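You operate a simulated robot arm through the tools that you are given. There is no shell and no other tool.

You run a simulated two-armed robot. Do the job below in one go: nothing can be reset, and whatever is moved stays where it is left.

Task
Clear the press: take the brass bush out and reset it.
Fine: draw the slide out first, bush on the clear middle of the worktop, press knob to 0 mm, slide in again; don't pull the lever. Set down upright: what you pick out.

The check looks at the end state, three seconds after you hand in, the way a careful person would. Anything else that was tipped, shoved, dropped, spilled or broken makes it a failure.

Robot
Two 7-joint arms with two-finger parallel grippers on one trunk that stands fixed in place. Base frame: the origin is at the foot of the trunk, x ahead of it, y to its left, z up; the work surface is at about z = 720. Readings come in mm, degrees, newtons and seconds.
The left shoulder is at [20, 138, 1334], the right one opposite. With the tool pointing down near the work surface each hand reaches from about 100 to 340 mm from the base axis, measured 20 degrees to its own side. Payload 1.57 kg a hand.
The TCP of each hand is the grasp point between the finger pads, 30 mm short of the fingertips. In the tool frame z runs along the fingers and y along their closing line. Largest opening 80 mm; finger width 17, thickness 12; the body of the gripper, 40 by 82 mm, starts 80 mm behind the TCP.
Orientation is that of the tool frame in the base frame, as a unit quaternion [x, y, z, w]. With the fingers straight down and closing along the base's y, the tool's x points along the base's -x, its y along +y and its z along -z.

Tools
- The arms move only by the tool drive_tool. It takes "left_moves", "right_moves" or both (then of equal length, played together; a hand with none holds still); each is a list that holds one entry, the list of rows, each a list of 7 numbers: the shift along the base's x, y, z in mm, then the turn, a rotation vector about the base's x, y, z in degrees, then the opening, from 0 (shut) to 1 (fully open). In form: [[[x, y, z, ax, ay, az, grip], ...]]. A call has 1 to 20 rows; each row shifts and turns the commanded pose from where the row before left it. A row lasts 0.2 s, in which the tool goes at most 50 mm and 8.6 degrees; a call with a longer step from one row to the next is refused whole, and so is a gripper value outside its range. Where a pose cannot be reached the arm comes as near as it can. A force on the tool above 50 N (or 10 N above the force at the start of the call, whichever is more), or a blocked arm, ends the call early, and 0.2 s more pass. Each finger travels about 45 mm/s and halts on what it meets, pressing with about 25 N; the grip force reading is that of the motor and also rises with nothing between the fingers. The clock runs only during rows and for 0.2 s after the last one: add rows that do not move to give the fingers time. It gives the time, the measured TCP pose, the force on the tool (base axes), the opening and the grip force at its end, in the units of the frame above (readings bear some noise), with the torque about the TCP (base axes, N m) and any sound that the robot's microphone picked up.
- Cameras (640 x 400 px; columns grow to the right, rows downward): "scene" is now at [174.9, -52.5, 1215.8]; the picture's right is [-0.43, -0.90, 0.00], its down [-0.62, 0.30, -0.73] and it looks along [0.66, -0.31, -0.69] (base axes); focal length 214 px, centre (320, 200). "left" rides on the left gripper at [72, 7, -122] in its tool frame; the picture's right is [-0.09, 1.00, 0.00], its down [-0.84, -0.08, -0.54] and it looks along [-0.54, -0.05, 0.84] (tool axes); focal length 238 px, centre (320, 200). "right" rides on the right gripper at [72, -7, -122] in its tool frame; the picture's right is [0.09, 1.00, 0.00], its down [-0.84, 0.08, -0.54] and it looks along [-0.54, 0.05, 0.84] (tool axes); focal length 238 px, centre (320, 200). There is no depth. A picture from a camera that has moved, and an enlarged one, comes with that camera's place and axes in the base frame and with its lens. The place of the scene camera against the robot may be out by one fixed shift of up to 25 mm in any direction.
- get_image(camera): a new picture of that camera. It takes no simulated time.
- lift_body(by): slides the trunk up (or, below 0, down) by that many mm; the arms and the scene camera ride with it, the base frame stays. It gives what a move gives, with no picture.
- pan_tilt(pan, tilt): turns the head with the scene camera to pan (to the left, within 60 degrees either way) and tilt (down, from -29 to 69), counted from straight ahead of the robot. It gives what a move gives.
- zoom(camera, box): a new picture of the part [left, top, right, bottom] of that camera's present view, enlarged. It takes no simulated time.
- close_job(): hands the job in; it is judged then, once.

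Places have to be worked out from the pictures, the camera data and where the tool is seen. Open the grippers and draw the arms clear of the work before you hand the job in, unless the task says otherwise.

The tools are called after "Emit:" by a JSON object that holds its "api" and its "payload". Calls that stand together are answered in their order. drive_tool: Moves the arms, as the interface text tells. Its arguments: {"type":"object","properties":{"left_moves":{"type":"array","items":{"type":"array","items":{"type":"array","items":{"type":"number"}}}},"right_moves":{"type":"array","items":{"type":"array","items":{"type":"array","items":{"type":"number"}}}}},"required":[]} The other tools are called the same way: lift_body (by) moves the trunk up or down; pan_tilt (pan, tilt) turns the head that bears the scene camera; get_image (camera) takes a picture; zoom (camera, box) takes an enlarged picture of a part of a camera's view; close_job () hands the job in.

At the start:

```text
time_s: 0.0
left_tcp_pos: [242.7, 3.0, 1233.6]
left_tcp_rot: [-0.004, 0.999, 0.028, -0.022]
left_contact_force: [48.6, 36.6, -153.3]
left_wrist_torque: [-5.73, -5.78, -3.74]
left_gripper_width: 80.0
left_grip_force: 0.0
right_tcp_pos: [186.2, -298.1, 1176.9]
right_tcp_rot: [-0.009, 0.988, -0.026, -0.152]
right_contact_force: [-0.1, 0.1, 0.1]
right_wrist_torque: [-0.01, -0.01, 0.01]
right_gripper_width: 80.0
right_grip_force: 0.0
trunk travel left (down, up): [-709.0, 531.0]
head pan, tilt (commanded): [-25.5, 43.3]
```

scene: 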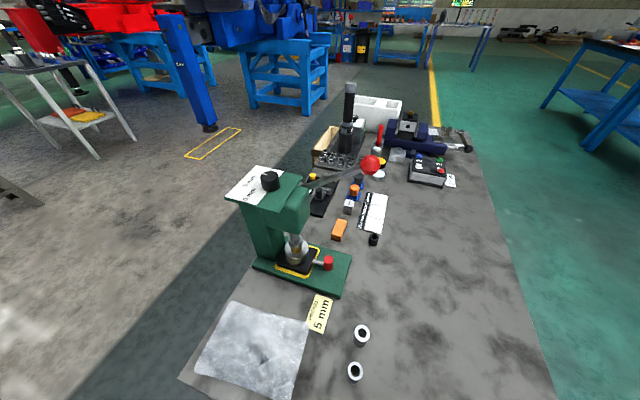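
right: 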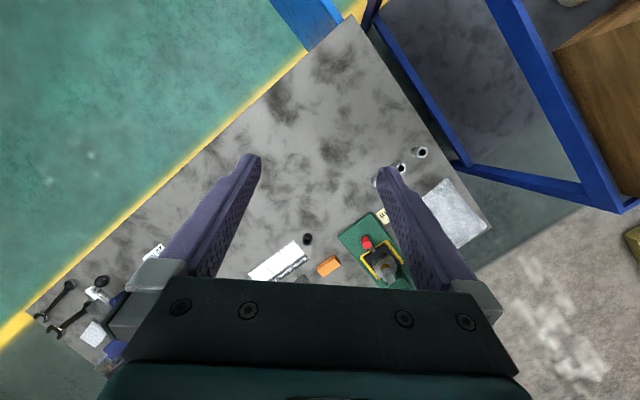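
left: 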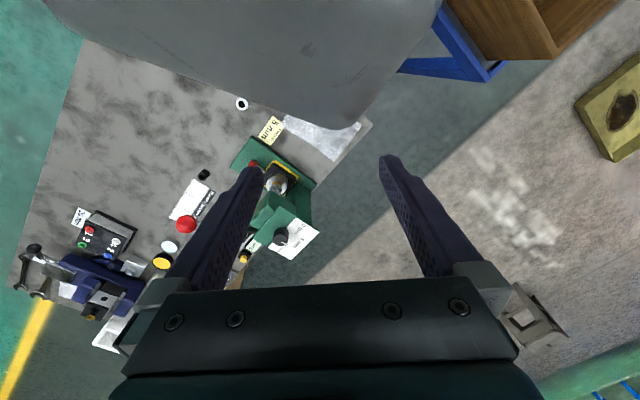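

I start by looking at the scene closely: the press, its table (slide) with the bush, the knob, and the labels.

Emit:
{"api": "zoom", "payload": {"camera": "scene", "box": [220, 150, 400, 310]}}

Emit:
{"api": "zoom", "payload": {"camera": "scene", "box": [180, 240, 420, 400]}}

Emit:
{"api": "zoom", "payload": {"camera": "left", "box": [140, 80, 380, 300]}}

Emit:
{"api": "zoom", "payload": {"camera": "right", "box": [240, 120, 500, 290]}}

Emit:
{"api": "zoom", "payload": {"camera": "scene", "box": [300, 70, 500, 260]}}

```text
2.50 times, centred on (310, 230) of scene
camera zoom: at [174.9, -52.5, 1215.8], right [-0.43, -0.9, 0.0], down [-0.62, 0.3, -0.73], along [0.66, -0.31, -0.69], focal length 536 px, centre (345, 125)
```

zoom: 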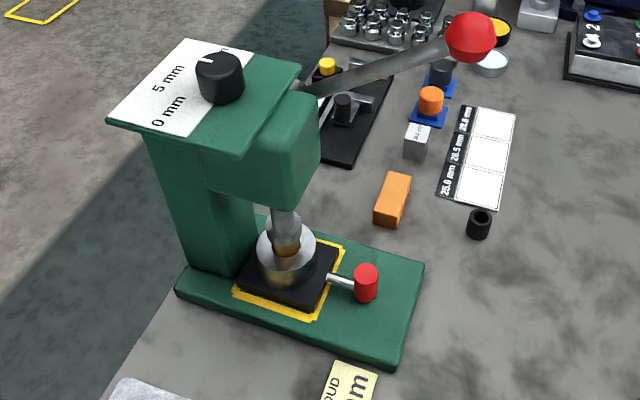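

```text
2.50 times, centred on (300, 320) of scene
camera zoom: at [174.9, -52.5, 1215.8], right [-0.43, -0.9, 0.0], down [-0.62, 0.3, -0.73], along [0.66, -0.31, -0.69], focal length 536 px, centre (370, -100)
```

zoom: 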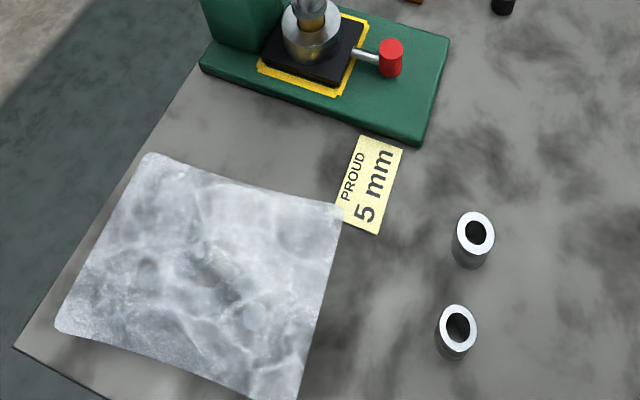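

```text
1.82 times, centred on (260, 190) of left
camera zoom: at [175.1, 2.3, 1359.6], right [0.08, 1.0, 0.05], down [0.86, -0.1, 0.5], along [0.5, 0.0, -0.86], focal length 433 px, centre (429, 218)
```

zoom: 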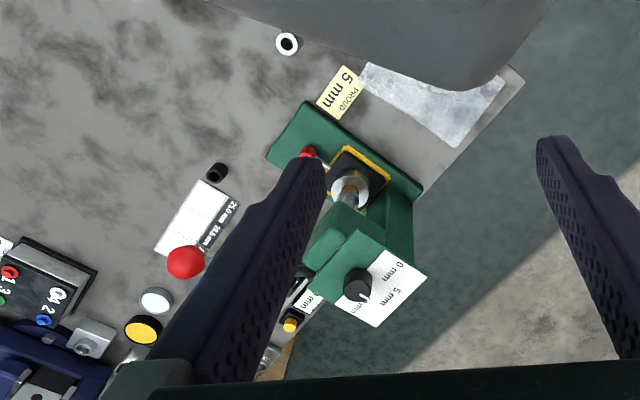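

```text
2.35 times, centred on (370, 205) of right
camera zoom: at [154.2, -298.8, 1315.9], right [-0.11, 0.99, -0.02], down [0.96, 0.12, 0.26], along [0.26, 0.01, -0.96], focal length 561 px, centre (202, 188)
```

zoom: 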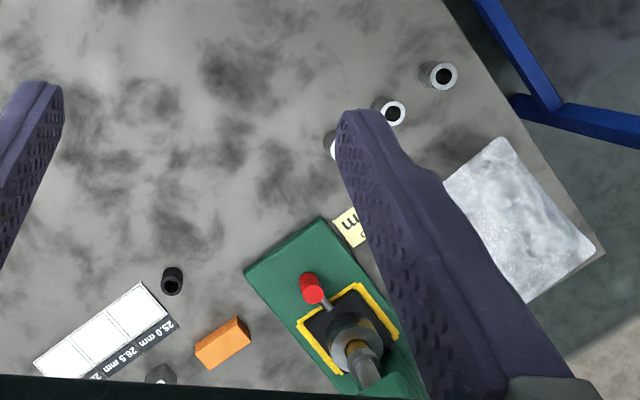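

```text
2.11 times, centred on (400, 165) of scene
camera zoom: at [174.9, -52.5, 1215.8], right [-0.43, -0.9, 0.0], down [-0.62, 0.3, -0.73], along [0.66, -0.31, -0.69], focal length 452 px, centre (152, 274)
```

zoom: 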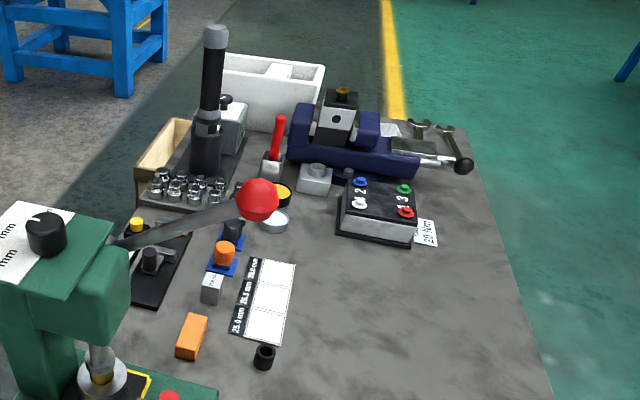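

The left hand reads a large contact force at rest (probably leaning against the head), so I ease it away forward-left, which is the direction that the force pushes it. The press bush lies near (465, -115) and the slide handle near (400, -166), drawing out along about (-0.7, -0.7).

Emit:
{"api": "drive_tool", "payload": {"left_moves": [[[8, 8, -4, 0, 0, 0, 1], [8, 8, -4, 0, 0, 0, 1], [8, 10, 0, 0, 0, 0, 1], [8, 15, 0, 0, 0, 0, 1]]]}}

```text
time_s: 1.0
left_tcp_pos: [275.3, 44.2, 1226.1]
left_tcp_rot: [-0.005, 0.999, 0.028, -0.021]
left_contact_force: [0.5, 0.2, 0.0]
left_wrist_torque: [-0.02, 0.02, 0.02]
left_gripper_width: 79.9
left_grip_force: 0.0
right_tcp_pos: [186.2, -296.7, 1176.7]
right_tcp_rot: [-0.009, 0.988, -0.026, -0.154]
right_contact_force: [0.3, -0.7, -0.1]
right_wrist_torque: [0.0, -0.02, 0.02]
right_gripper_width: 79.5
right_grip_force: 0.0
trunk travel left (down, up): [-709.0, 531.0]
head pan, tilt (commanded): [-25.5, 43.3]
```

The left hand is free now. I move it further left out of the way and take pictures from both hand cameras.

Emit:
{"api": "drive_tool", "payload": {"left_moves": [[[0, 30, 0, 0, 0, 0, 1], [0, 30, 0, 0, 0, 0, 1], [0, 30, 0, 0, 0, 0, 1], [0, 30, 0, 0, 0, 0, 1]]]}}

Emit:
{"api": "get_image", "payload": {"camera": "left"}}

Emit:
{"api": "zoom", "payload": {"camera": "scene", "box": [225, 160, 305, 210]}}

Emit:
{"api": "zoom", "payload": {"camera": "scene", "box": [245, 225, 355, 300]}}

```text
time_s: 2.0
left_tcp_pos: [258.9, 163.7, 1189.9]
left_tcp_rot: [0.005, 0.993, 0.089, -0.082]
left_contact_force: [0.5, 0.4, -0.3]
left_wrist_torque: [0.0, 0.01, -0.03]
left_gripper_width: 80.1
left_grip_force: 0.0
right_tcp_pos: [185.1, -298.3, 1176.2]
right_tcp_rot: [-0.009, 0.988, -0.026, -0.154]
right_contact_force: [-0.2, 0.7, 0.2]
right_wrist_torque: [0.0, 0.03, 0.0]
right_gripper_width: 80.0
right_grip_force: 0.1
trunk travel left (down, up): [-709.0, 531.0]
head pan, tilt (commanded): [-25.5, 43.3]
stopped in row 4 (left hand): the arm was blocked; the commanded pose is now the measured one
```

```text
taken
camera left: at [207.0, 148.5, 1321.3], right [0.12, 0.98, 0.16], down [0.91, -0.17, 0.38], along [0.4, 0.1, -0.91], focal length 238 px, centre (320, 200)
```

left: 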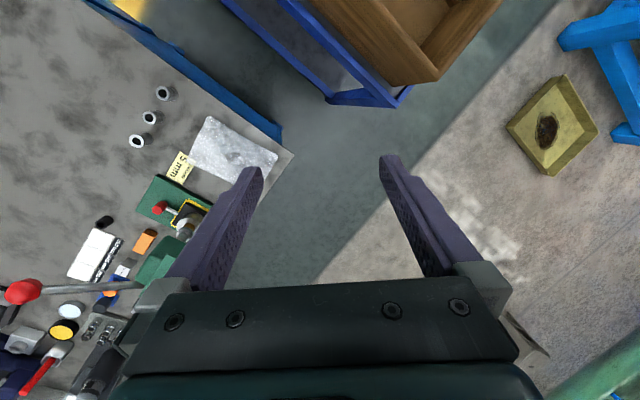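

```text
8.00 times, centred on (265, 185) of scene
camera zoom: at [175.0, -52.6, 1215.8], right [-0.43, -0.9, 0.0], down [-0.62, 0.3, -0.73], along [0.66, -0.31, -0.69], focal length 1716 px, centre (760, 320)
```

zoom: 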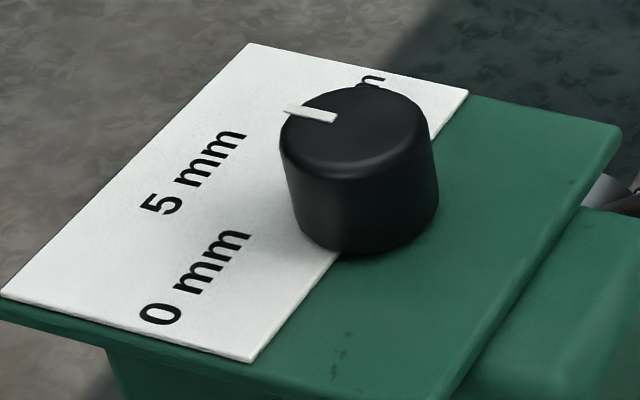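

```text
5.33 times, centred on (300, 262) of scene
camera zoom: at [175.0, -52.6, 1215.8], right [-0.43, -0.9, 0.0], down [-0.62, 0.3, -0.73], along [0.66, -0.31, -0.69], focal length 1144 px, centre (427, -133)
```

zoom: 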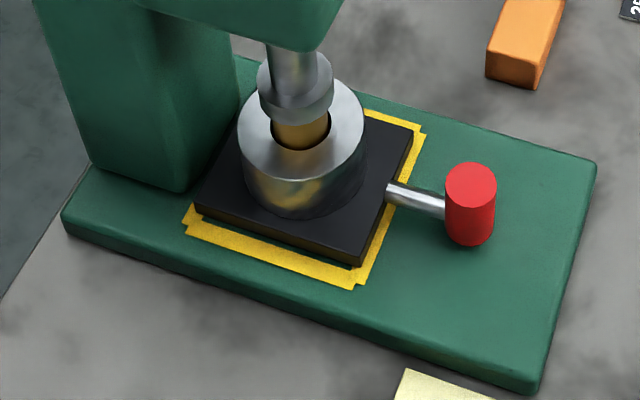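

The left hand is clear now. I straighten the right hand to point down, yaw it about 45° so its fingers close across the slide's draw direction, and move it toward the front of the press for a closer look.

Emit:
{"api": "drive_tool", "payload": {"right_moves": [[[12, 2, -5, 0, -5.83, 0, 1], [12, 2, -5, 0, -5.83, 0, 1], [12, 2, -5, 0, -5.83, 0, 1], [12, 2, -5, 0, 0, 7.6, 1], [12, 2, -5, 0, 0, 7.6, 1], [12, 2, -5, 0, 0, 7.6, 1], [12, 2, -5, 0, 0, 7.6, 1], [12, 2, -5, 0, 0, 7.6, 1], [12, 2, -5, 0, 0, 7.6, 1]]]}}

Emit:
{"api": "get_image", "payload": {"camera": "right"}}

Emit:
{"api": "get_image", "payload": {"camera": "scene"}}

```text
time_s: 4.0
left_tcp_pos: [258.5, 163.6, 1189.9]
left_tcp_rot: [0.006, 0.993, 0.088, -0.081]
left_contact_force: [-0.6, 0.3, -0.8]
left_wrist_torque: [0.05, 0.01, 0.0]
left_gripper_width: 80.0
left_grip_force: 0.1
right_tcp_pos: [293.5, -278.8, 1131.5]
right_tcp_rot: [-0.393, 0.919, -0.025, 0.01]
right_contact_force: [0.2, 0.1, 0.4]
right_wrist_torque: [-0.01, -0.01, -0.01]
right_gripper_width: 80.0
right_grip_force: 0.0
trunk travel left (down, up): [-709.0, 531.0]
head pan, tilt (commanded): [-25.5, 43.3]
```

```text
taken
camera right: at [244.4, -331.5, 1254.7], right [-0.78, 0.62, -0.05], down [0.5, 0.68, 0.53], along [0.37, 0.39, -0.84], focal length 238 px, centre (320, 200)
```

right: 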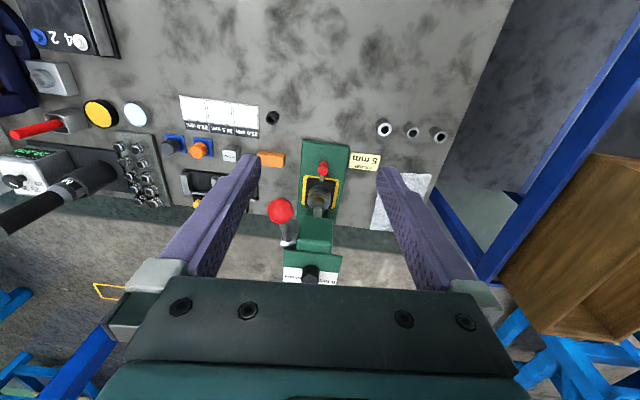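

```text
taken
camera scene: at [174.9, -52.5, 1215.8], right [-0.43, -0.9, 0.0], down [-0.62, 0.3, -0.73], along [0.66, -0.31, -0.69], focal length 214 px, centre (320, 200)
```

scene: 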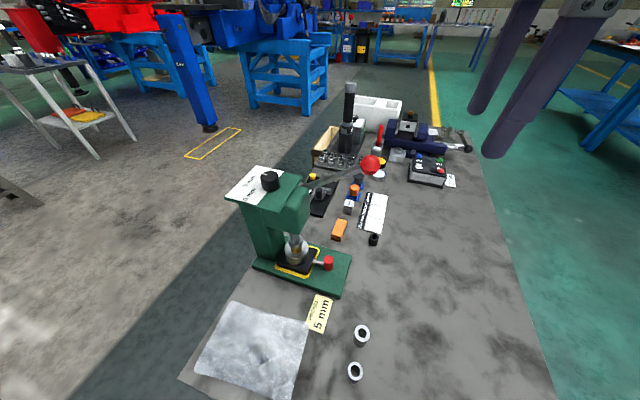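

The front view shows the press aligned with my yaw. I zoom for detail on the slide, the dial and the bench items.

Emit:
{"api": "zoom", "payload": {"camera": "right", "box": [240, 120, 400, 220]}}

Emit:
{"api": "zoom", "payload": {"camera": "right", "box": [250, 190, 390, 290]}}

```text
4.00 times, centred on (320, 170) of right
camera zoom: at [244.4, -331.5, 1254.7], right [-0.78, 0.62, -0.05], down [0.5, 0.68, 0.53], along [0.37, 0.39, -0.84], focal length 953 px, centre (320, 320)
```

zoom: 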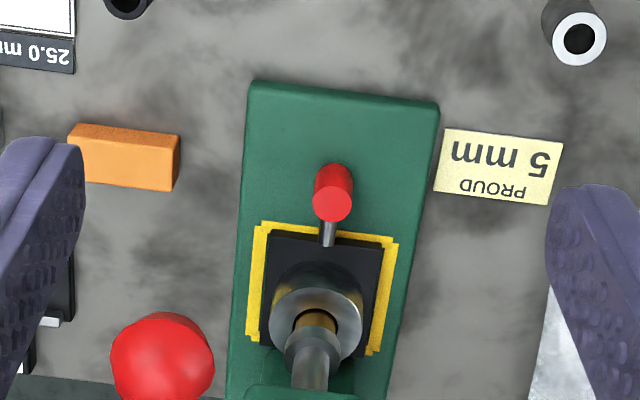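

```text
4.00 times, centred on (320, 240) of right
camera zoom: at [244.4, -331.5, 1254.7], right [-0.78, 0.62, -0.05], down [0.5, 0.68, 0.53], along [0.37, 0.39, -0.84], focal length 953 px, centre (320, 40)
```

zoom: 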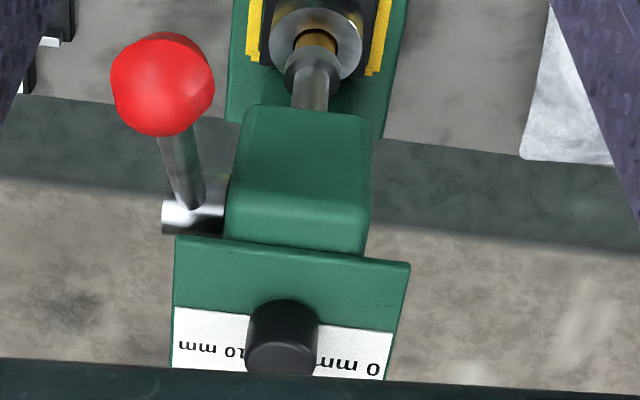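

Triangulating gives: lever ball ≈ (393, -240, 1026), slide handle top ≈ (394, -174, 800), dial knob ≈ (455, -85, 1000). To improve reach I lower the trunk by 150 mm; both hands stay clear of everything when doing so.

Emit:
{"api": "lift_body", "payload": {"by": -150}}

Emit:
{"api": "get_image", "payload": {"camera": "right"}}

Emit:
{"api": "get_image", "payload": {"camera": "scene"}}

```text
time_s: 5.7
left_tcp_pos: [257.6, 164.0, 1039.8]
left_tcp_rot: [0.005, 0.993, 0.089, -0.081]
left_contact_force: [0.6, 0.4, -0.3]
left_wrist_torque: [0.02, 0.0, 0.04]
left_gripper_width: 80.2
left_grip_force: 0.1
right_tcp_pos: [293.0, -279.3, 981.7]
right_tcp_rot: [-0.392, 0.919, -0.026, 0.009]
right_contact_force: [0.3, 0.2, -0.4]
right_wrist_torque: [0.02, 0.02, 0.0]
right_gripper_width: 80.0
right_grip_force: 0.1
trunk travel left (down, up): [-559.0, 681.0]
head pan, tilt (commanded): [-25.5, 43.3]
```

```text
taken
camera right: at [244.2, -331.4, 1104.8], right [-0.78, 0.62, -0.05], down [0.5, 0.68, 0.53], along [0.37, 0.39, -0.84], focal length 238 px, centre (320, 200)
```

right: 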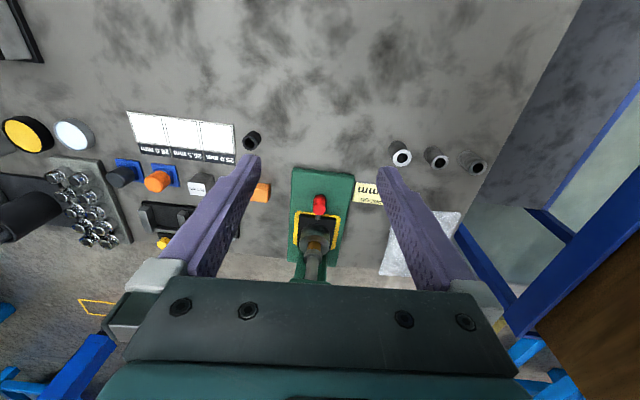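

```text
taken
camera scene: at [175.0, -52.5, 1065.9], right [-0.43, -0.9, 0.0], down [-0.62, 0.3, -0.73], along [0.66, -0.31, -0.69], focal length 214 px, centre (320, 200)
```

scene: 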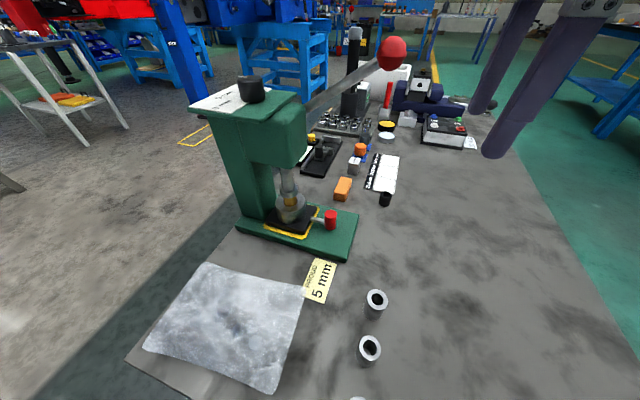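

Now I have the same viewpoints at two heights, good for triangulating. I zoom on the slide and press from both.

Emit:
{"api": "zoom", "payload": {"camera": "right", "box": [260, 150, 420, 290]}}

Emit:
{"api": "zoom", "payload": {"camera": "scene", "box": [230, 150, 370, 265]}}

Emit:
{"api": "zoom", "payload": {"camera": "scene", "box": [180, 30, 420, 180]}}

```text
2.86 times, centred on (340, 220) of right
camera zoom: at [244.2, -331.4, 1104.8], right [-0.78, 0.62, -0.05], down [0.5, 0.68, 0.53], along [0.37, 0.39, -0.84], focal length 681 px, centre (263, 143)
```

zoom: 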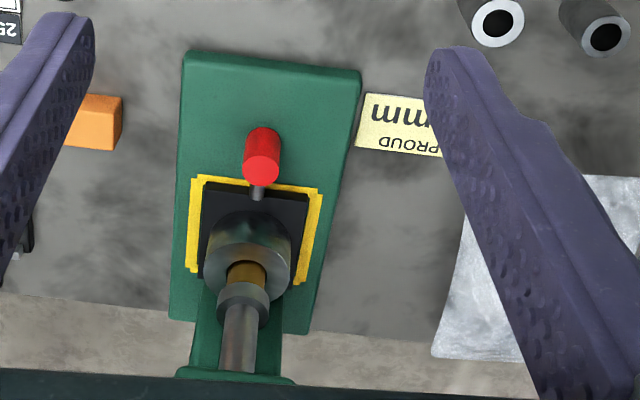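

```text
3.48 times, centred on (300, 208) of scene
camera zoom: at [175.0, -52.5, 1065.9], right [-0.43, -0.9, 0.0], down [-0.62, 0.3, -0.73], along [0.66, -0.31, -0.69], focal length 746 px, centre (390, 174)
```

zoom: 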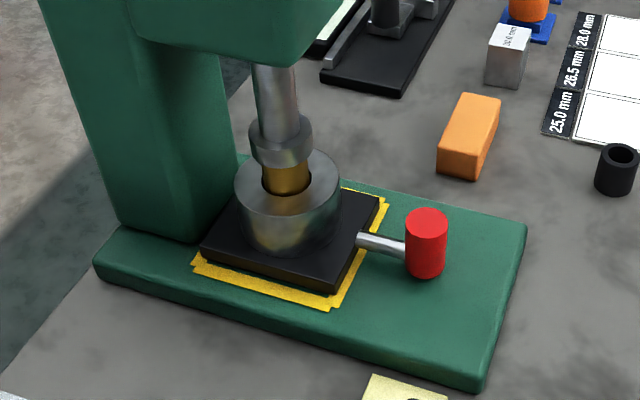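

```text
2.67 times, centred on (300, 105) of scene
camera zoom: at [175.0, -52.5, 1065.9], right [-0.43, -0.9, 0.0], down [-0.62, 0.3, -0.73], along [0.66, -0.31, -0.69], focal length 572 px, centre (373, 453)
```

zoom: 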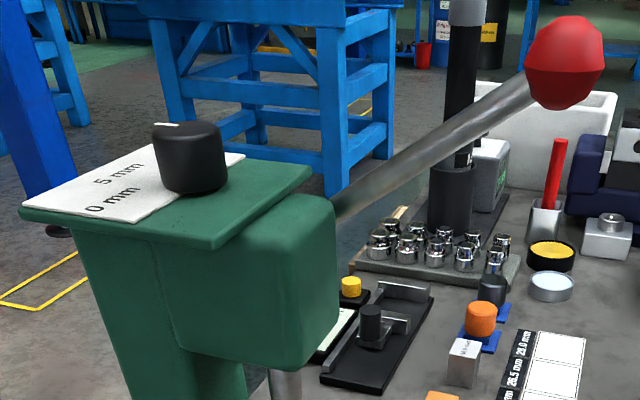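

Refined: handle axis ≈ (398, -168), spanning z≈747–779, slide plate top ≈ 744, lever ball ≈ (399, -237, 1012). To keep the arm clear of the lever, I tilt the right hand 45° (fingers pointing toward the press and down) at its present spot before approaching.

Emit:
{"api": "drive_tool", "payload": {"right_moves": [[[0, 0, 0, 2.35, 2.1, 0, 1], [0, 0, 0, 5.4, -5.18, 0, 1], [0, 0, 0, 5.4, -5.18, 0, 1], [0, 0, 0, 5.4, -5.18, 0, 1], [0, 0, 0, 5.4, -5.18, 0, 1], [0, 0, 0, 5.4, -5.18, 0, 1], [0, 0, 0, 5.4, -5.18, 0, 1]]]}}

Emit:
{"api": "get_image", "payload": {"camera": "right"}}

Emit:
{"api": "get_image", "payload": {"camera": "scene"}}

```text
time_s: 7.3
left_tcp_pos: [258.3, 163.7, 1041.0]
left_tcp_rot: [0.006, 0.993, 0.089, -0.081]
left_contact_force: [-0.9, -0.3, 0.2]
left_wrist_torque: [0.0, 0.03, 0.0]
left_gripper_width: 80.0
left_grip_force: 0.0
right_tcp_pos: [294.5, -279.2, 981.1]
right_tcp_rot: [-0.363, 0.85, 0.15, 0.352]
right_contact_force: [-0.1, -0.2, 0.2]
right_wrist_torque: [-0.03, 0.01, -0.01]
right_gripper_width: 79.7
right_grip_force: 0.1
trunk travel left (down, up): [-559.0, 681.0]
head pan, tilt (commanded): [-25.5, 43.3]
```

```text
taken
camera right: at [203.4, -383.3, 1017.8], right [-0.76, 0.64, -0.07], down [0.09, 0.2, 0.97], along [0.64, 0.74, -0.21], focal length 238 px, centre (320, 200)
```

right: 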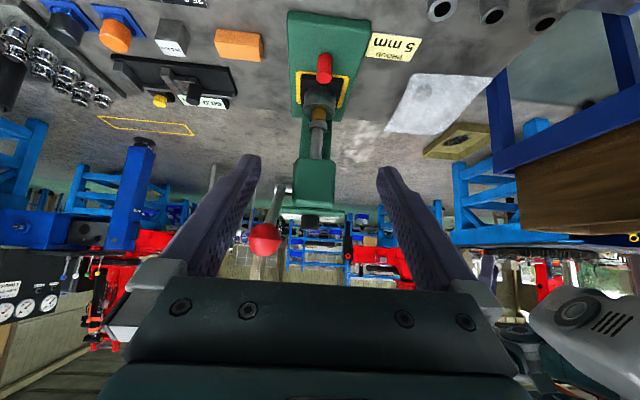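

```text
taken
camera scene: at [174.9, -52.4, 1065.8], right [-0.43, -0.9, 0.0], down [-0.62, 0.3, -0.73], along [0.66, -0.31, -0.69], focal length 214 px, centre (320, 200)
```

scene: 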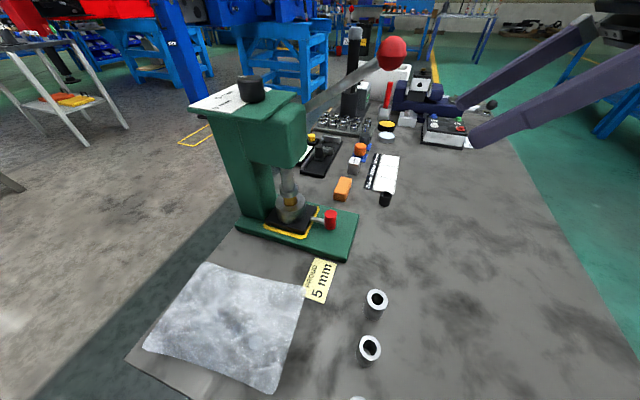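

The tilt worked (pointing axis ≈ (0.49, 0.51, -0.71)). Now I go down to a stand-off 100 mm back from the handle along the tool axis.

Emit:
{"api": "drive_tool", "payload": {"right_moves": [[[9, 10, -23.7, 0, 0, 0, 1], [9, 10, -23.7, 0, 0, 0, 1], [9, 10, -23.7, 0, 0, 0, 1], [9, 10, -23.7, 0, 0, 0, 1], [9, 10, -23.7, 0, 0, 0, 1], [9, 11, -23.7, 0, 0, 0, 1]]]}}

Emit:
{"api": "get_image", "payload": {"camera": "right"}}

Emit:
{"api": "get_image", "payload": {"camera": "scene"}}

Emit:
{"api": "zoom", "payload": {"camera": "right", "box": [220, 60, 420, 200]}}

```text
time_s: 8.7
left_tcp_pos: [257.9, 163.9, 1040.8]
left_tcp_rot: [0.007, 0.993, 0.088, -0.082]
left_contact_force: [-0.4, -0.9, 0.3]
left_wrist_torque: [-0.01, 0.01, 0.01]
left_gripper_width: 80.0
left_grip_force: 0.0
right_tcp_pos: [346.9, -218.8, 838.6]
right_tcp_rot: [-0.362, 0.85, 0.151, 0.352]
right_contact_force: [-0.4, 0.6, 0.2]
right_wrist_torque: [-0.01, 0.01, -0.01]
right_gripper_width: 79.8
right_grip_force: 0.1
trunk travel left (down, up): [-559.0, 681.0]
head pan, tilt (commanded): [-25.5, 43.3]
```

```text
taken
camera right: at [256.9, -322.3, 875.1], right [-0.76, 0.64, -0.06], down [0.09, 0.2, 0.97], along [0.64, 0.74, -0.21], focal length 238 px, centre (320, 200)
```

right: 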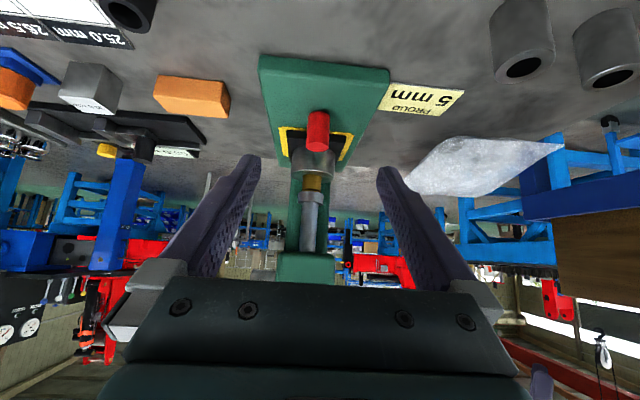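

```text
taken
camera scene: at [174.9, -52.3, 1065.8], right [-0.43, -0.9, 0.0], down [-0.62, 0.3, -0.73], along [0.66, -0.31, -0.69], focal length 214 px, centre (320, 200)
```

scene: 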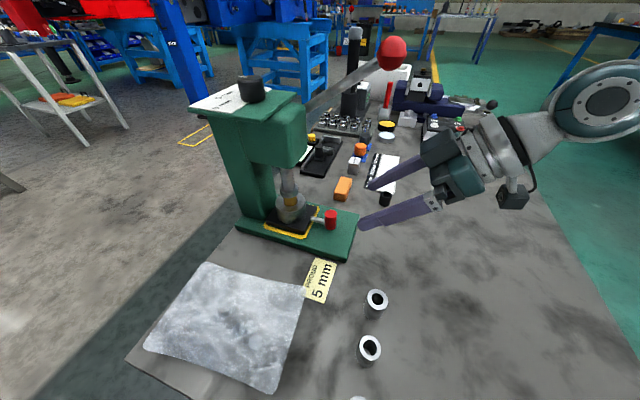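

```text
2.86 times, centred on (320, 130) of right
camera zoom: at [256.9, -322.3, 875.1], right [-0.76, 0.64, -0.06], down [0.09, 0.2, 0.97], along [0.64, 0.74, -0.21], focal length 681 px, centre (320, 400)
```

zoom: 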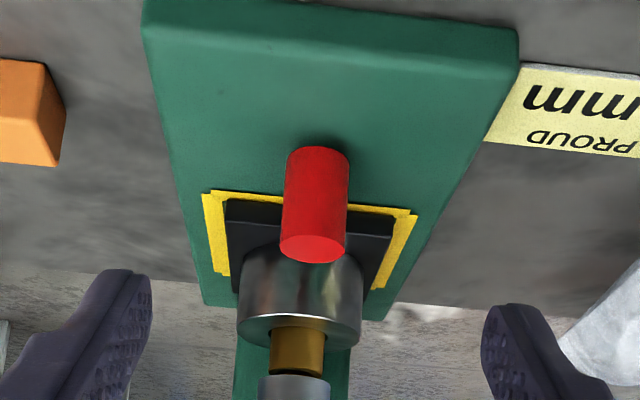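

The handle is centred between the fingers within 2 mm. I advance along the tool axis until the handle is between the pads (TCP at about (398, -168, 771)).

Emit:
{"api": "drive_tool", "payload": {"right_moves": [[[10.3, 10.3, -13.5, 0, 0, 0, 1], [10.3, 10.3, -13.5, 0, 0, 0, 1], [10.3, 10.3, -13.5, 0, 0, 0, 1], [10.3, 10.3, -13.5, 0, 0, 0, 1], [5.3, 5.3, -7, 0, 0, 0, 1], [5, 5, -6, 0, 0, 0, 1]]]}}

Emit:
{"api": "get_image", "payload": {"camera": "right"}}

Emit:
{"api": "zoom", "payload": {"camera": "scene", "box": [230, 150, 430, 270]}}

```text
time_s: 10.1
left_tcp_pos: [258.2, 162.5, 1041.0]
left_tcp_rot: [0.006, 0.993, 0.088, -0.081]
left_contact_force: [0.0, 1.0, 1.0]
left_wrist_torque: [-0.02, -0.02, 0.01]
left_gripper_width: 80.0
left_grip_force: 0.1
right_tcp_pos: [399.5, -168.2, 772.0]
right_tcp_rot: [-0.363, 0.849, 0.15, 0.352]
right_contact_force: [-0.6, -0.6, -0.6]
right_wrist_torque: [-0.03, 0.01, 0.0]
right_gripper_width: 79.9
right_grip_force: 0.0
trunk travel left (down, up): [-559.0, 681.0]
head pan, tilt (commanded): [-25.5, 43.3]
```

```text
taken
camera right: at [309.2, -272.0, 808.6], right [-0.76, 0.64, -0.07], down [0.09, 0.2, 0.97], along [0.64, 0.74, -0.21], focal length 238 px, centre (320, 200)
```

right: 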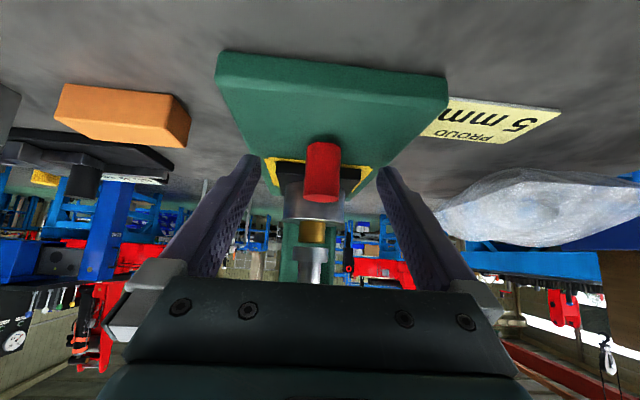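

```text
3.20 times, centred on (330, 210) of scene
camera zoom: at [175.0, -52.4, 1065.8], right [-0.43, -0.9, 0.0], down [-0.62, 0.3, -0.73], along [0.66, -0.31, -0.69], focal length 686 px, centre (288, 168)
```

zoom: 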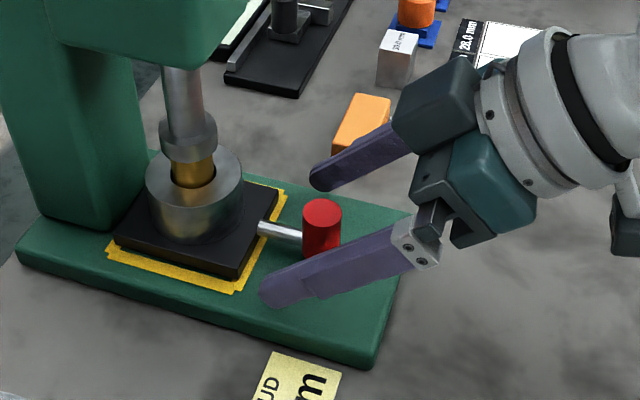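

The handle stands between the pads, about 2 mm off centre; I correct that and close the gripper on it.

Emit:
{"api": "drive_tool", "payload": {"right_moves": [[[-1.2, 1.1, 0, 0, 0, 0, 1], [0, 0, 0, 0, 0, 0, 0.5], [0, 0, 0, 0, 0, 0, 0.4], [0, 0, 0, 0, 0, 0, 0.2], [0, 0, 0, 0, 0, 0, 0.1], [0, 0, 0, 0, 0, 0, 0.1]]]}}

Emit:
{"api": "get_image", "payload": {"camera": "right"}}

```text
time_s: 11.5
left_tcp_pos: [258.3, 163.1, 1040.0]
left_tcp_rot: [0.006, 0.993, 0.089, -0.081]
left_contact_force: [0.0, -0.5, -0.5]
left_wrist_torque: [0.0, -0.02, 0.01]
left_gripper_width: 80.0
left_grip_force: 0.0
right_tcp_pos: [398.5, -167.2, 771.9]
right_tcp_rot: [-0.362, 0.85, 0.149, 0.352]
right_contact_force: [2.7, -3.0, -2.3]
right_wrist_torque: [0.03, 0.02, -0.07]
right_gripper_width: 21.7
right_grip_force: 24.7
trunk travel left (down, up): [-559.0, 681.0]
head pan, tilt (commanded): [-25.5, 43.3]
```

```text
taken
camera right: at [308.1, -271.3, 808.5], right [-0.76, 0.64, -0.07], down [0.09, 0.21, 0.97], along [0.64, 0.74, -0.21], focal length 238 px, centre (320, 200)
```

right: 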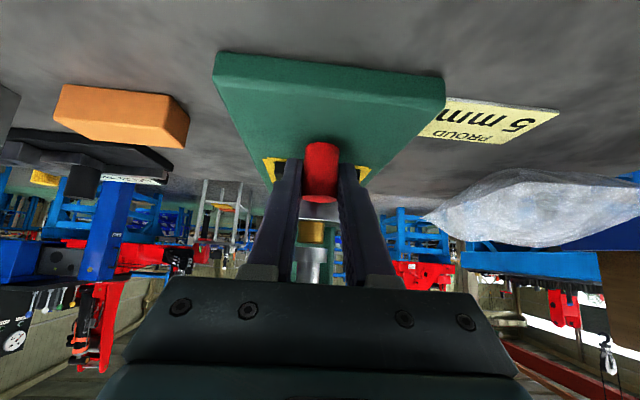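

Gripped firmly (21.7 mm, 25 N). I draw the slide out along (-0.70, -0.715) in small steps, watching the force.

Emit:
{"api": "drive_tool", "payload": {"right_moves": [[[-3.5, -3.6, 0, 0, 0, 0, 0.1], [-3.5, -3.6, 0, 0, 0, 0, 0.1], [-3.5, -3.6, 0, 0, 0, 0, 0.1], [-3.5, -3.6, 0, 0, 0, 0, 0.1]]]}}

Emit:
{"api": "zoom", "payload": {"camera": "scene", "box": [230, 150, 430, 270]}}

```text
time_s: 12.5
left_tcp_pos: [257.8, 162.9, 1040.1]
left_tcp_rot: [0.006, 0.993, 0.089, -0.081]
left_contact_force: [0.6, 0.1, -0.5]
left_wrist_torque: [-0.01, 0.03, -0.03]
left_gripper_width: 79.8
left_grip_force: 0.1
right_tcp_pos: [383.7, -180.4, 772.3]
right_tcp_rot: [-0.362, 0.85, 0.15, 0.353]
right_contact_force: [4.3, -4.2, -9.8]
right_wrist_torque: [0.51, -0.59, -0.05]
right_gripper_width: 21.5
right_grip_force: 34.6
trunk travel left (down, up): [-559.0, 681.0]
head pan, tilt (commanded): [-25.5, 43.3]
```

```text
3.20 times, centred on (330, 210) of scene
camera zoom: at [175.3, -52.8, 1065.8], right [-0.43, -0.9, 0.0], down [-0.62, 0.3, -0.73], along [0.66, -0.31, -0.68], focal length 686 px, centre (288, 168)
```

zoom: 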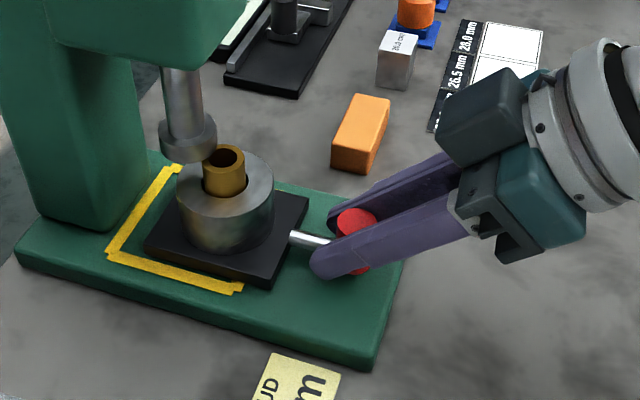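

The slide moves freely and the bush is coming out from under the ram. I continue drawing it out.

Emit:
{"api": "drive_tool", "payload": {"right_moves": [[[-3.5, -3.57, 0, 0, 0, 0, 0.1], [-3.5, -3.57, 0, 0, 0, 0, 0.1], [-3.5, -3.57, 0, 0, 0, 0, 0.1], [-3.5, -3.57, 0, 0, 0, 0, 0.1], [-3.5, -3.57, 0, 0, 0, 0, 0.1], [-3.5, -3.57, 0, 0, 0, 0, 0.1]]]}}

Emit:
{"api": "zoom", "payload": {"camera": "scene", "box": [230, 150, 430, 270]}}

```text
time_s: 13.9
left_tcp_pos: [258.6, 163.9, 1040.1]
left_tcp_rot: [0.007, 0.993, 0.088, -0.08]
left_contact_force: [0.0, 0.2, -0.4]
left_wrist_torque: [-0.03, 0.0, 0.01]
left_gripper_width: 79.9
left_grip_force: 0.0
right_tcp_pos: [363.2, -201.8, 772.0]
right_tcp_rot: [-0.362, 0.85, 0.15, 0.353]
right_contact_force: [1.7, -1.0, -3.9]
right_wrist_torque: [-0.53, 0.44, 0.07]
right_gripper_width: 21.6
right_grip_force: 35.2
trunk travel left (down, up): [-559.0, 681.0]
head pan, tilt (commanded): [-25.5, 43.3]
```

```text
3.20 times, centred on (330, 210) of scene
camera zoom: at [175.0, -52.7, 1065.8], right [-0.43, -0.9, 0.0], down [-0.62, 0.3, -0.73], along [0.66, -0.31, -0.69], focal length 686 px, centre (288, 168)
```

zoom: 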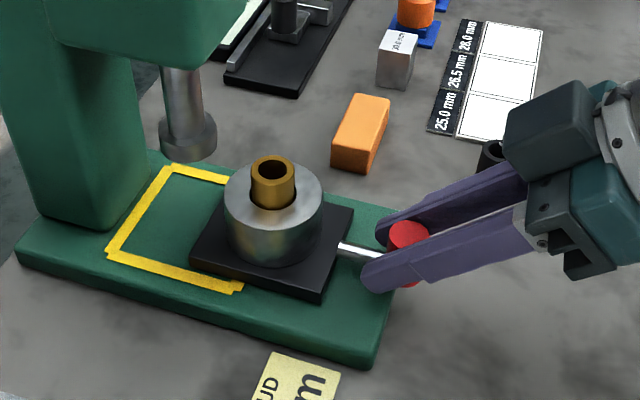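

49 mm drawn so far with no resistance. I draw a further ~30 mm so that the bush stands well clear of the ram and head.

Emit:
{"api": "drive_tool", "payload": {"right_moves": [[[-3.5, -3.57, 0, 0, 0, 0, 0.1], [-3.5, -3.57, 0, 0, 0, 0, 0.1], [-3.5, -3.57, 0, 0, 0, 0, 0.1], [-3.5, -3.57, 0, 0, 0, 0, 0.1], [-3.5, -3.57, 0, 0, 0, 0, 0.1], [-3.5, -3.57, 0, 0, 0, 0, 0.1]]]}}

Emit:
{"api": "zoom", "payload": {"camera": "scene", "box": [230, 150, 430, 270]}}

```text
time_s: 15.3
left_tcp_pos: [260.2, 165.8, 1040.5]
left_tcp_rot: [0.005, 0.993, 0.089, -0.08]
left_contact_force: [0.4, 0.0, 0.0]
left_wrist_torque: [-0.01, 0.02, 0.01]
left_gripper_width: 79.9
left_grip_force: 0.0
right_tcp_pos: [345.7, -221.5, 770.8]
right_tcp_rot: [-0.363, 0.849, 0.151, 0.354]
right_contact_force: [18.0, 5.8, -23.7]
right_wrist_torque: [-0.05, 0.07, 0.04]
right_gripper_width: 21.6
right_grip_force: 35.1
trunk travel left (down, up): [-559.0, 681.0]
head pan, tilt (commanded): [-25.5, 43.3]
```

```text
3.20 times, centred on (330, 210) of scene
camera zoom: at [177.1, -50.5, 1065.9], right [-0.43, -0.9, 0.0], down [-0.62, 0.3, -0.73], along [0.66, -0.31, -0.68], focal length 686 px, centre (288, 168)
```

zoom: 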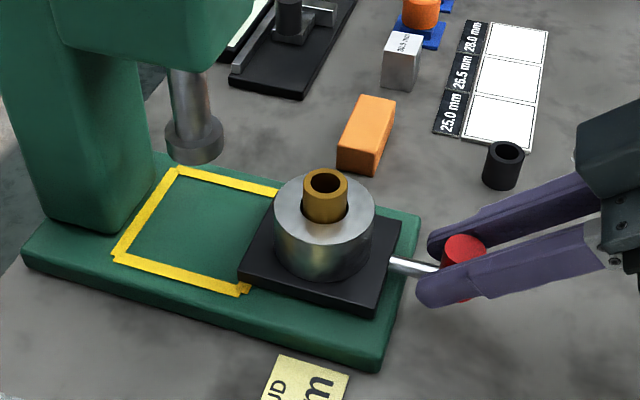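

The force rose to 30 N at about 76 mm of travel: that's the end stop. I relax the pull by 3–4 mm and then open the fingers.

Emit:
{"api": "drive_tool", "payload": {"right_moves": [[[2.3, 2.3, 0, 0, 0, 0, 0.1], [0.8, 0.8, 0, 0, 0, 0, 0.1], [0, 0, 0, 0, 0, 0, 0.1]]]}}

Emit:
{"api": "get_image", "payload": {"camera": "right"}}

Emit:
{"api": "zoom", "payload": {"camera": "scene", "box": [230, 150, 430, 270]}}

```text
time_s: 16.1
left_tcp_pos: [258.3, 162.9, 1039.8]
left_tcp_rot: [0.006, 0.993, 0.088, -0.081]
left_contact_force: [0.8, 0.1, -0.2]
left_wrist_torque: [-0.02, -0.03, 0.05]
left_gripper_width: 80.2
left_grip_force: 0.0
right_tcp_pos: [344.2, -220.7, 771.6]
right_tcp_rot: [-0.363, 0.85, 0.15, 0.351]
right_contact_force: [2.1, -2.1, -7.0]
right_wrist_torque: [-0.11, 0.14, -0.13]
right_gripper_width: 21.6
right_grip_force: 34.4
trunk travel left (down, up): [-559.0, 681.0]
head pan, tilt (commanded): [-25.5, 43.3]
```

```text
taken
camera right: at [255.1, -324.5, 809.1], right [-0.76, 0.64, -0.07], down [0.09, 0.21, 0.97], along [0.64, 0.74, -0.21], focal length 238 px, centre (320, 200)
```

right: 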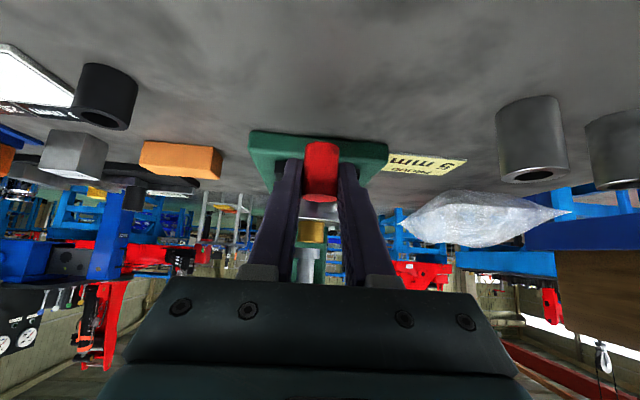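

```text
3.20 times, centred on (330, 210) of scene
camera zoom: at [175.0, -52.7, 1066.0], right [-0.43, -0.9, 0.0], down [-0.62, 0.3, -0.73], along [0.66, -0.31, -0.69], focal length 686 px, centre (288, 168)
```

zoom: 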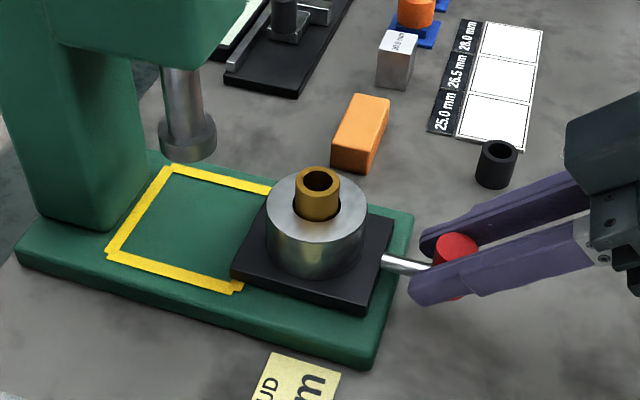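

Force is back near zero and the press base hasn't moved. I open the fingers and back off along the tool axis.

Emit:
{"api": "drive_tool", "payload": {"right_moves": [[[0, 0, 0, 0, 0, 0, 0.4], [0, 0, 0, 0, 0, 0, 0.6], [0, 0, 0, 0, 0, 0, 0.7], [0, 0, 0, 0, 0, 0, 0.7], [-10, -10, 14, 0, 0, 0, 0.7], [-10, -10, 14, 0, 0, 0, 0.7], [-10, -10, 14, 0, 0, 0, 0.7], [0, 0, 30, 0, 0, 0, 0.7], [0, 0, 30, 0, 0, 0, 0.7]]]}}

Emit:
{"api": "get_image", "payload": {"camera": "right"}}

Emit:
{"api": "zoom", "payload": {"camera": "right", "box": [220, 60, 420, 200]}}

Emit:
{"api": "get_image", "payload": {"camera": "scene"}}

```text
time_s: 18.1
left_tcp_pos: [259.6, 163.0, 1040.9]
left_tcp_rot: [0.007, 0.993, 0.088, -0.08]
left_contact_force: [-0.6, 0.4, 0.6]
left_wrist_torque: [-0.01, -0.02, 0.0]
left_gripper_width: 79.7
left_grip_force: 0.0
right_tcp_pos: [315.7, -250.2, 874.4]
right_tcp_rot: [-0.363, 0.85, 0.15, 0.352]
right_contact_force: [-0.3, -0.4, 0.0]
right_wrist_torque: [-0.03, 0.03, 0.0]
right_gripper_width: 55.8
right_grip_force: 0.2
trunk travel left (down, up): [-559.0, 681.0]
head pan, tilt (commanded): [-25.5, 43.3]
```

```text
taken
camera right: at [225.2, -354.2, 910.7], right [-0.76, 0.64, -0.06], down [0.09, 0.2, 0.97], along [0.64, 0.74, -0.21], focal length 238 px, centre (320, 200)
```

right: 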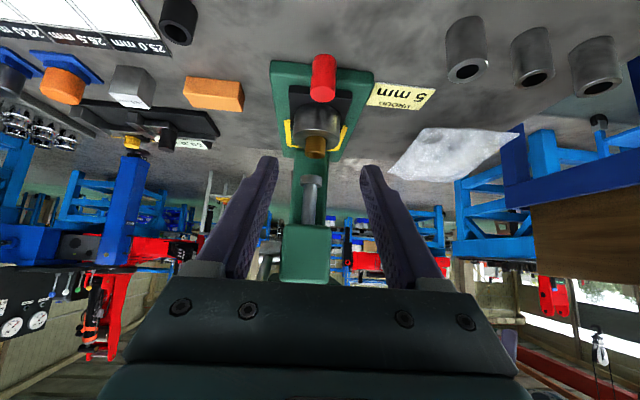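

```text
2.86 times, centred on (320, 130) of right
camera zoom: at [225.2, -354.2, 910.7], right [-0.76, 0.64, -0.06], down [0.09, 0.2, 0.97], along [0.64, 0.74, -0.21], focal length 681 px, centre (320, 400)
```

zoom: 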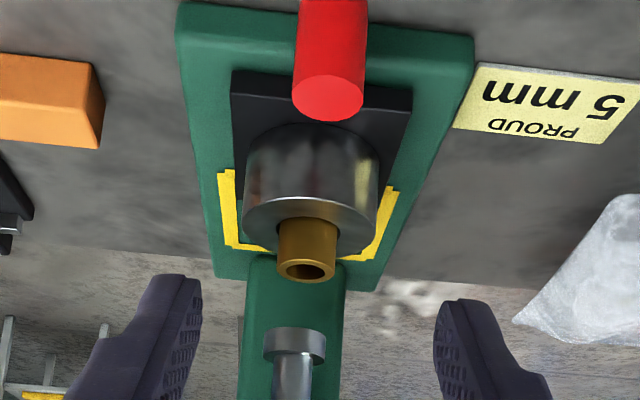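

```text
taken
camera scene: at [175.0, -52.6, 1065.8], right [-0.43, -0.9, 0.0], down [-0.62, 0.3, -0.73], along [0.66, -0.31, -0.69], focal length 214 px, centre (320, 200)
```

scene: 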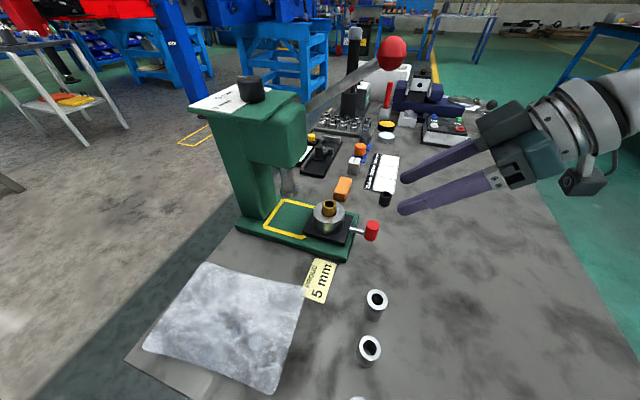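

The bush now stands in the steel nest on the drawn-out slide: its axis ≈ (398, -166), top z ≈ 801, nest rim ≈ 783–785. I move to a stand-off 50 mm back along the tool axis to refine those heights.

Emit:
{"api": "drive_tool", "payload": {"right_moves": [[[11.7, 11.8, -6.7, 0, 0, 0, 0.7], [11.7, 11.8, -6.7, 0, 0, 0, 0.7], [11.7, 11.8, -6.7, 0, 0, 0, 0.7], [11.7, 11.8, -6.7, 0, 0, 0, 0.7]]]}}

Emit:
{"api": "get_image", "payload": {"camera": "right"}}

Emit:
{"api": "zoom", "payload": {"camera": "right", "box": [250, 90, 390, 180]}}

Emit:
{"api": "zoom", "payload": {"camera": "scene", "box": [280, 170, 420, 260]}}

```text
time_s: 19.1
left_tcp_pos: [259.0, 163.5, 1040.8]
left_tcp_rot: [0.007, 0.993, 0.089, -0.081]
left_contact_force: [-0.1, -0.3, -0.4]
left_wrist_torque: [0.01, 0.04, 0.0]
left_gripper_width: 79.8
left_grip_force: 0.0
right_tcp_pos: [361.2, -203.8, 848.4]
right_tcp_rot: [-0.362, 0.85, 0.15, 0.353]
right_contact_force: [-0.2, -0.6, -0.5]
right_wrist_torque: [0.04, -0.02, -0.01]
right_gripper_width: 56.1
right_grip_force: 0.0
trunk travel left (down, up): [-559.0, 681.0]
head pan, tilt (commanded): [-25.5, 43.3]
```

```text
taken
camera right: at [271.9, -306.9, 884.3], right [-0.76, 0.64, -0.06], down [0.09, 0.2, 0.97], along [0.64, 0.74, -0.21], focal length 238 px, centre (320, 200)
```

right: 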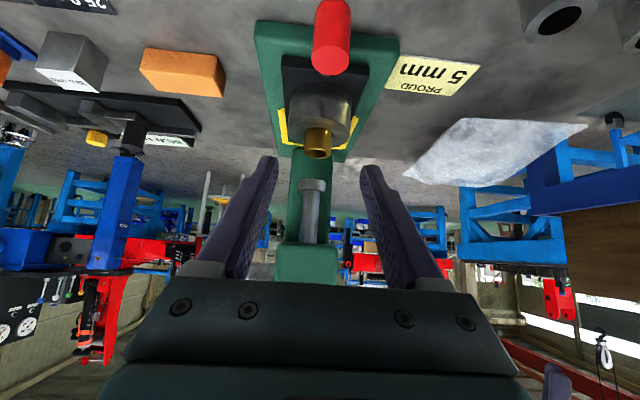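

```text
4.44 times, centred on (320, 135) of right
camera zoom: at [271.9, -306.9, 884.3], right [-0.76, 0.64, -0.06], down [0.09, 0.2, 0.97], along [0.64, 0.74, -0.21], focal length 1059 px, centre (320, 489)
```

zoom: 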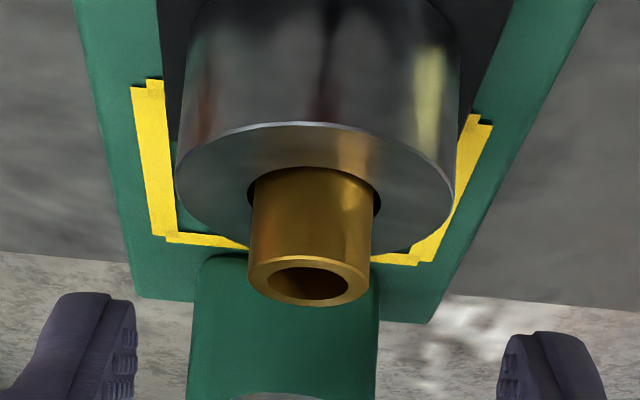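

```text
4.44 times, centred on (350, 215) of scene
camera zoom: at [175.0, -52.3, 1065.9], right [-0.43, -0.9, 0.0], down [-0.62, 0.3, -0.73], along [0.66, -0.31, -0.69], focal length 953 px, centre (187, 133)
```

zoom: 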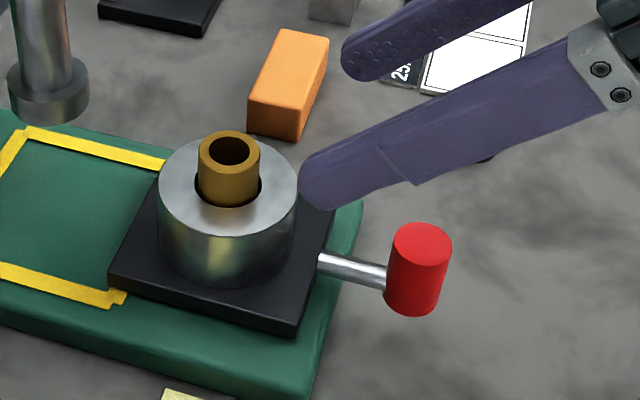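

Refined: bush top z ≈ 802, nest rim ≈ 786 (about 16 mm proud), bush loose in the bore. The bush is ~2 mm toward the -y_tool side. I advance so the fingertips straddle the protruding part, staying just above the rim, without closing yet.

Emit:
{"api": "drive_tool", "payload": {"right_moves": [[[7, 6, -8.8, 0, 0, 0, 0.7], [7, 6.5, -8.8, 0, 0, 0, 0.7], [7, 6.5, -8.8, 0, 0, 0, 0.7], [6, 6.5, -8.5, 0, 0, 0, 0.7], [0, 0, 0, 0, 0, 0, 0.7]]]}}

Emit:
{"api": "get_image", "payload": {"camera": "right"}}

Emit:
{"api": "zoom", "payload": {"camera": "right", "box": [250, 110, 390, 200]}}

Emit:
{"api": "zoom", "payload": {"camera": "scene", "box": [280, 170, 420, 260]}}

```text
time_s: 20.3
left_tcp_pos: [258.6, 163.1, 1040.9]
left_tcp_rot: [0.007, 0.993, 0.089, -0.081]
left_contact_force: [-0.4, 0.3, -0.4]
left_wrist_torque: [-0.01, -0.01, -0.02]
left_gripper_width: 80.2
left_grip_force: 0.1
right_tcp_pos: [388.6, -177.3, 813.3]
right_tcp_rot: [-0.362, 0.85, 0.15, 0.352]
right_contact_force: [-0.1, -0.7, 0.0]
right_wrist_torque: [0.02, -0.01, -0.04]
right_gripper_width: 56.0
right_grip_force: 0.1
trunk travel left (down, up): [-559.0, 681.0]
head pan, tilt (commanded): [-25.5, 43.3]
```

```text
taken
camera right: at [298.6, -281.3, 848.7], right [-0.76, 0.64, -0.06], down [0.09, 0.2, 0.97], along [0.64, 0.74, -0.21], focal length 238 px, centre (320, 200)
```

right: 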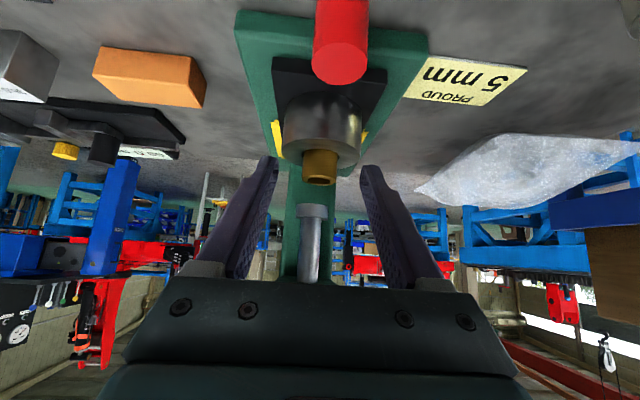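

```text
4.44 times, centred on (320, 155) of right
camera zoom: at [298.6, -281.3, 848.7], right [-0.76, 0.64, -0.06], down [0.09, 0.2, 0.97], along [0.64, 0.74, -0.21], focal length 1059 px, centre (320, 400)
```

zoom: 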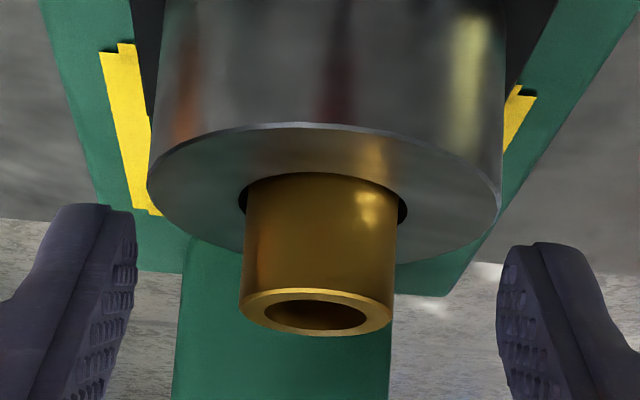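

```text
4.44 times, centred on (350, 215) of scene
camera zoom: at [175.0, -52.5, 1065.8], right [-0.43, -0.9, 0.0], down [-0.62, 0.3, -0.73], along [0.66, -0.31, -0.69], focal length 953 px, centre (187, 133)
```

zoom: 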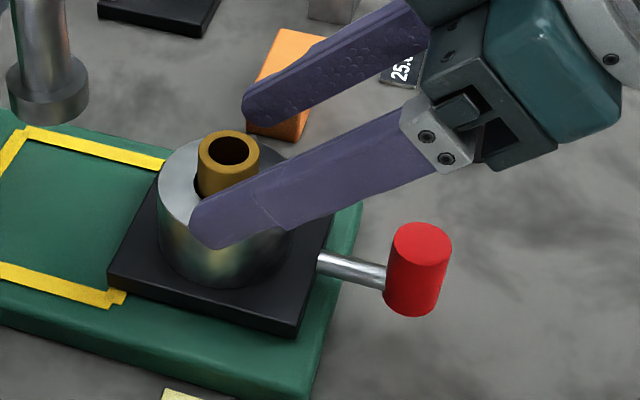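

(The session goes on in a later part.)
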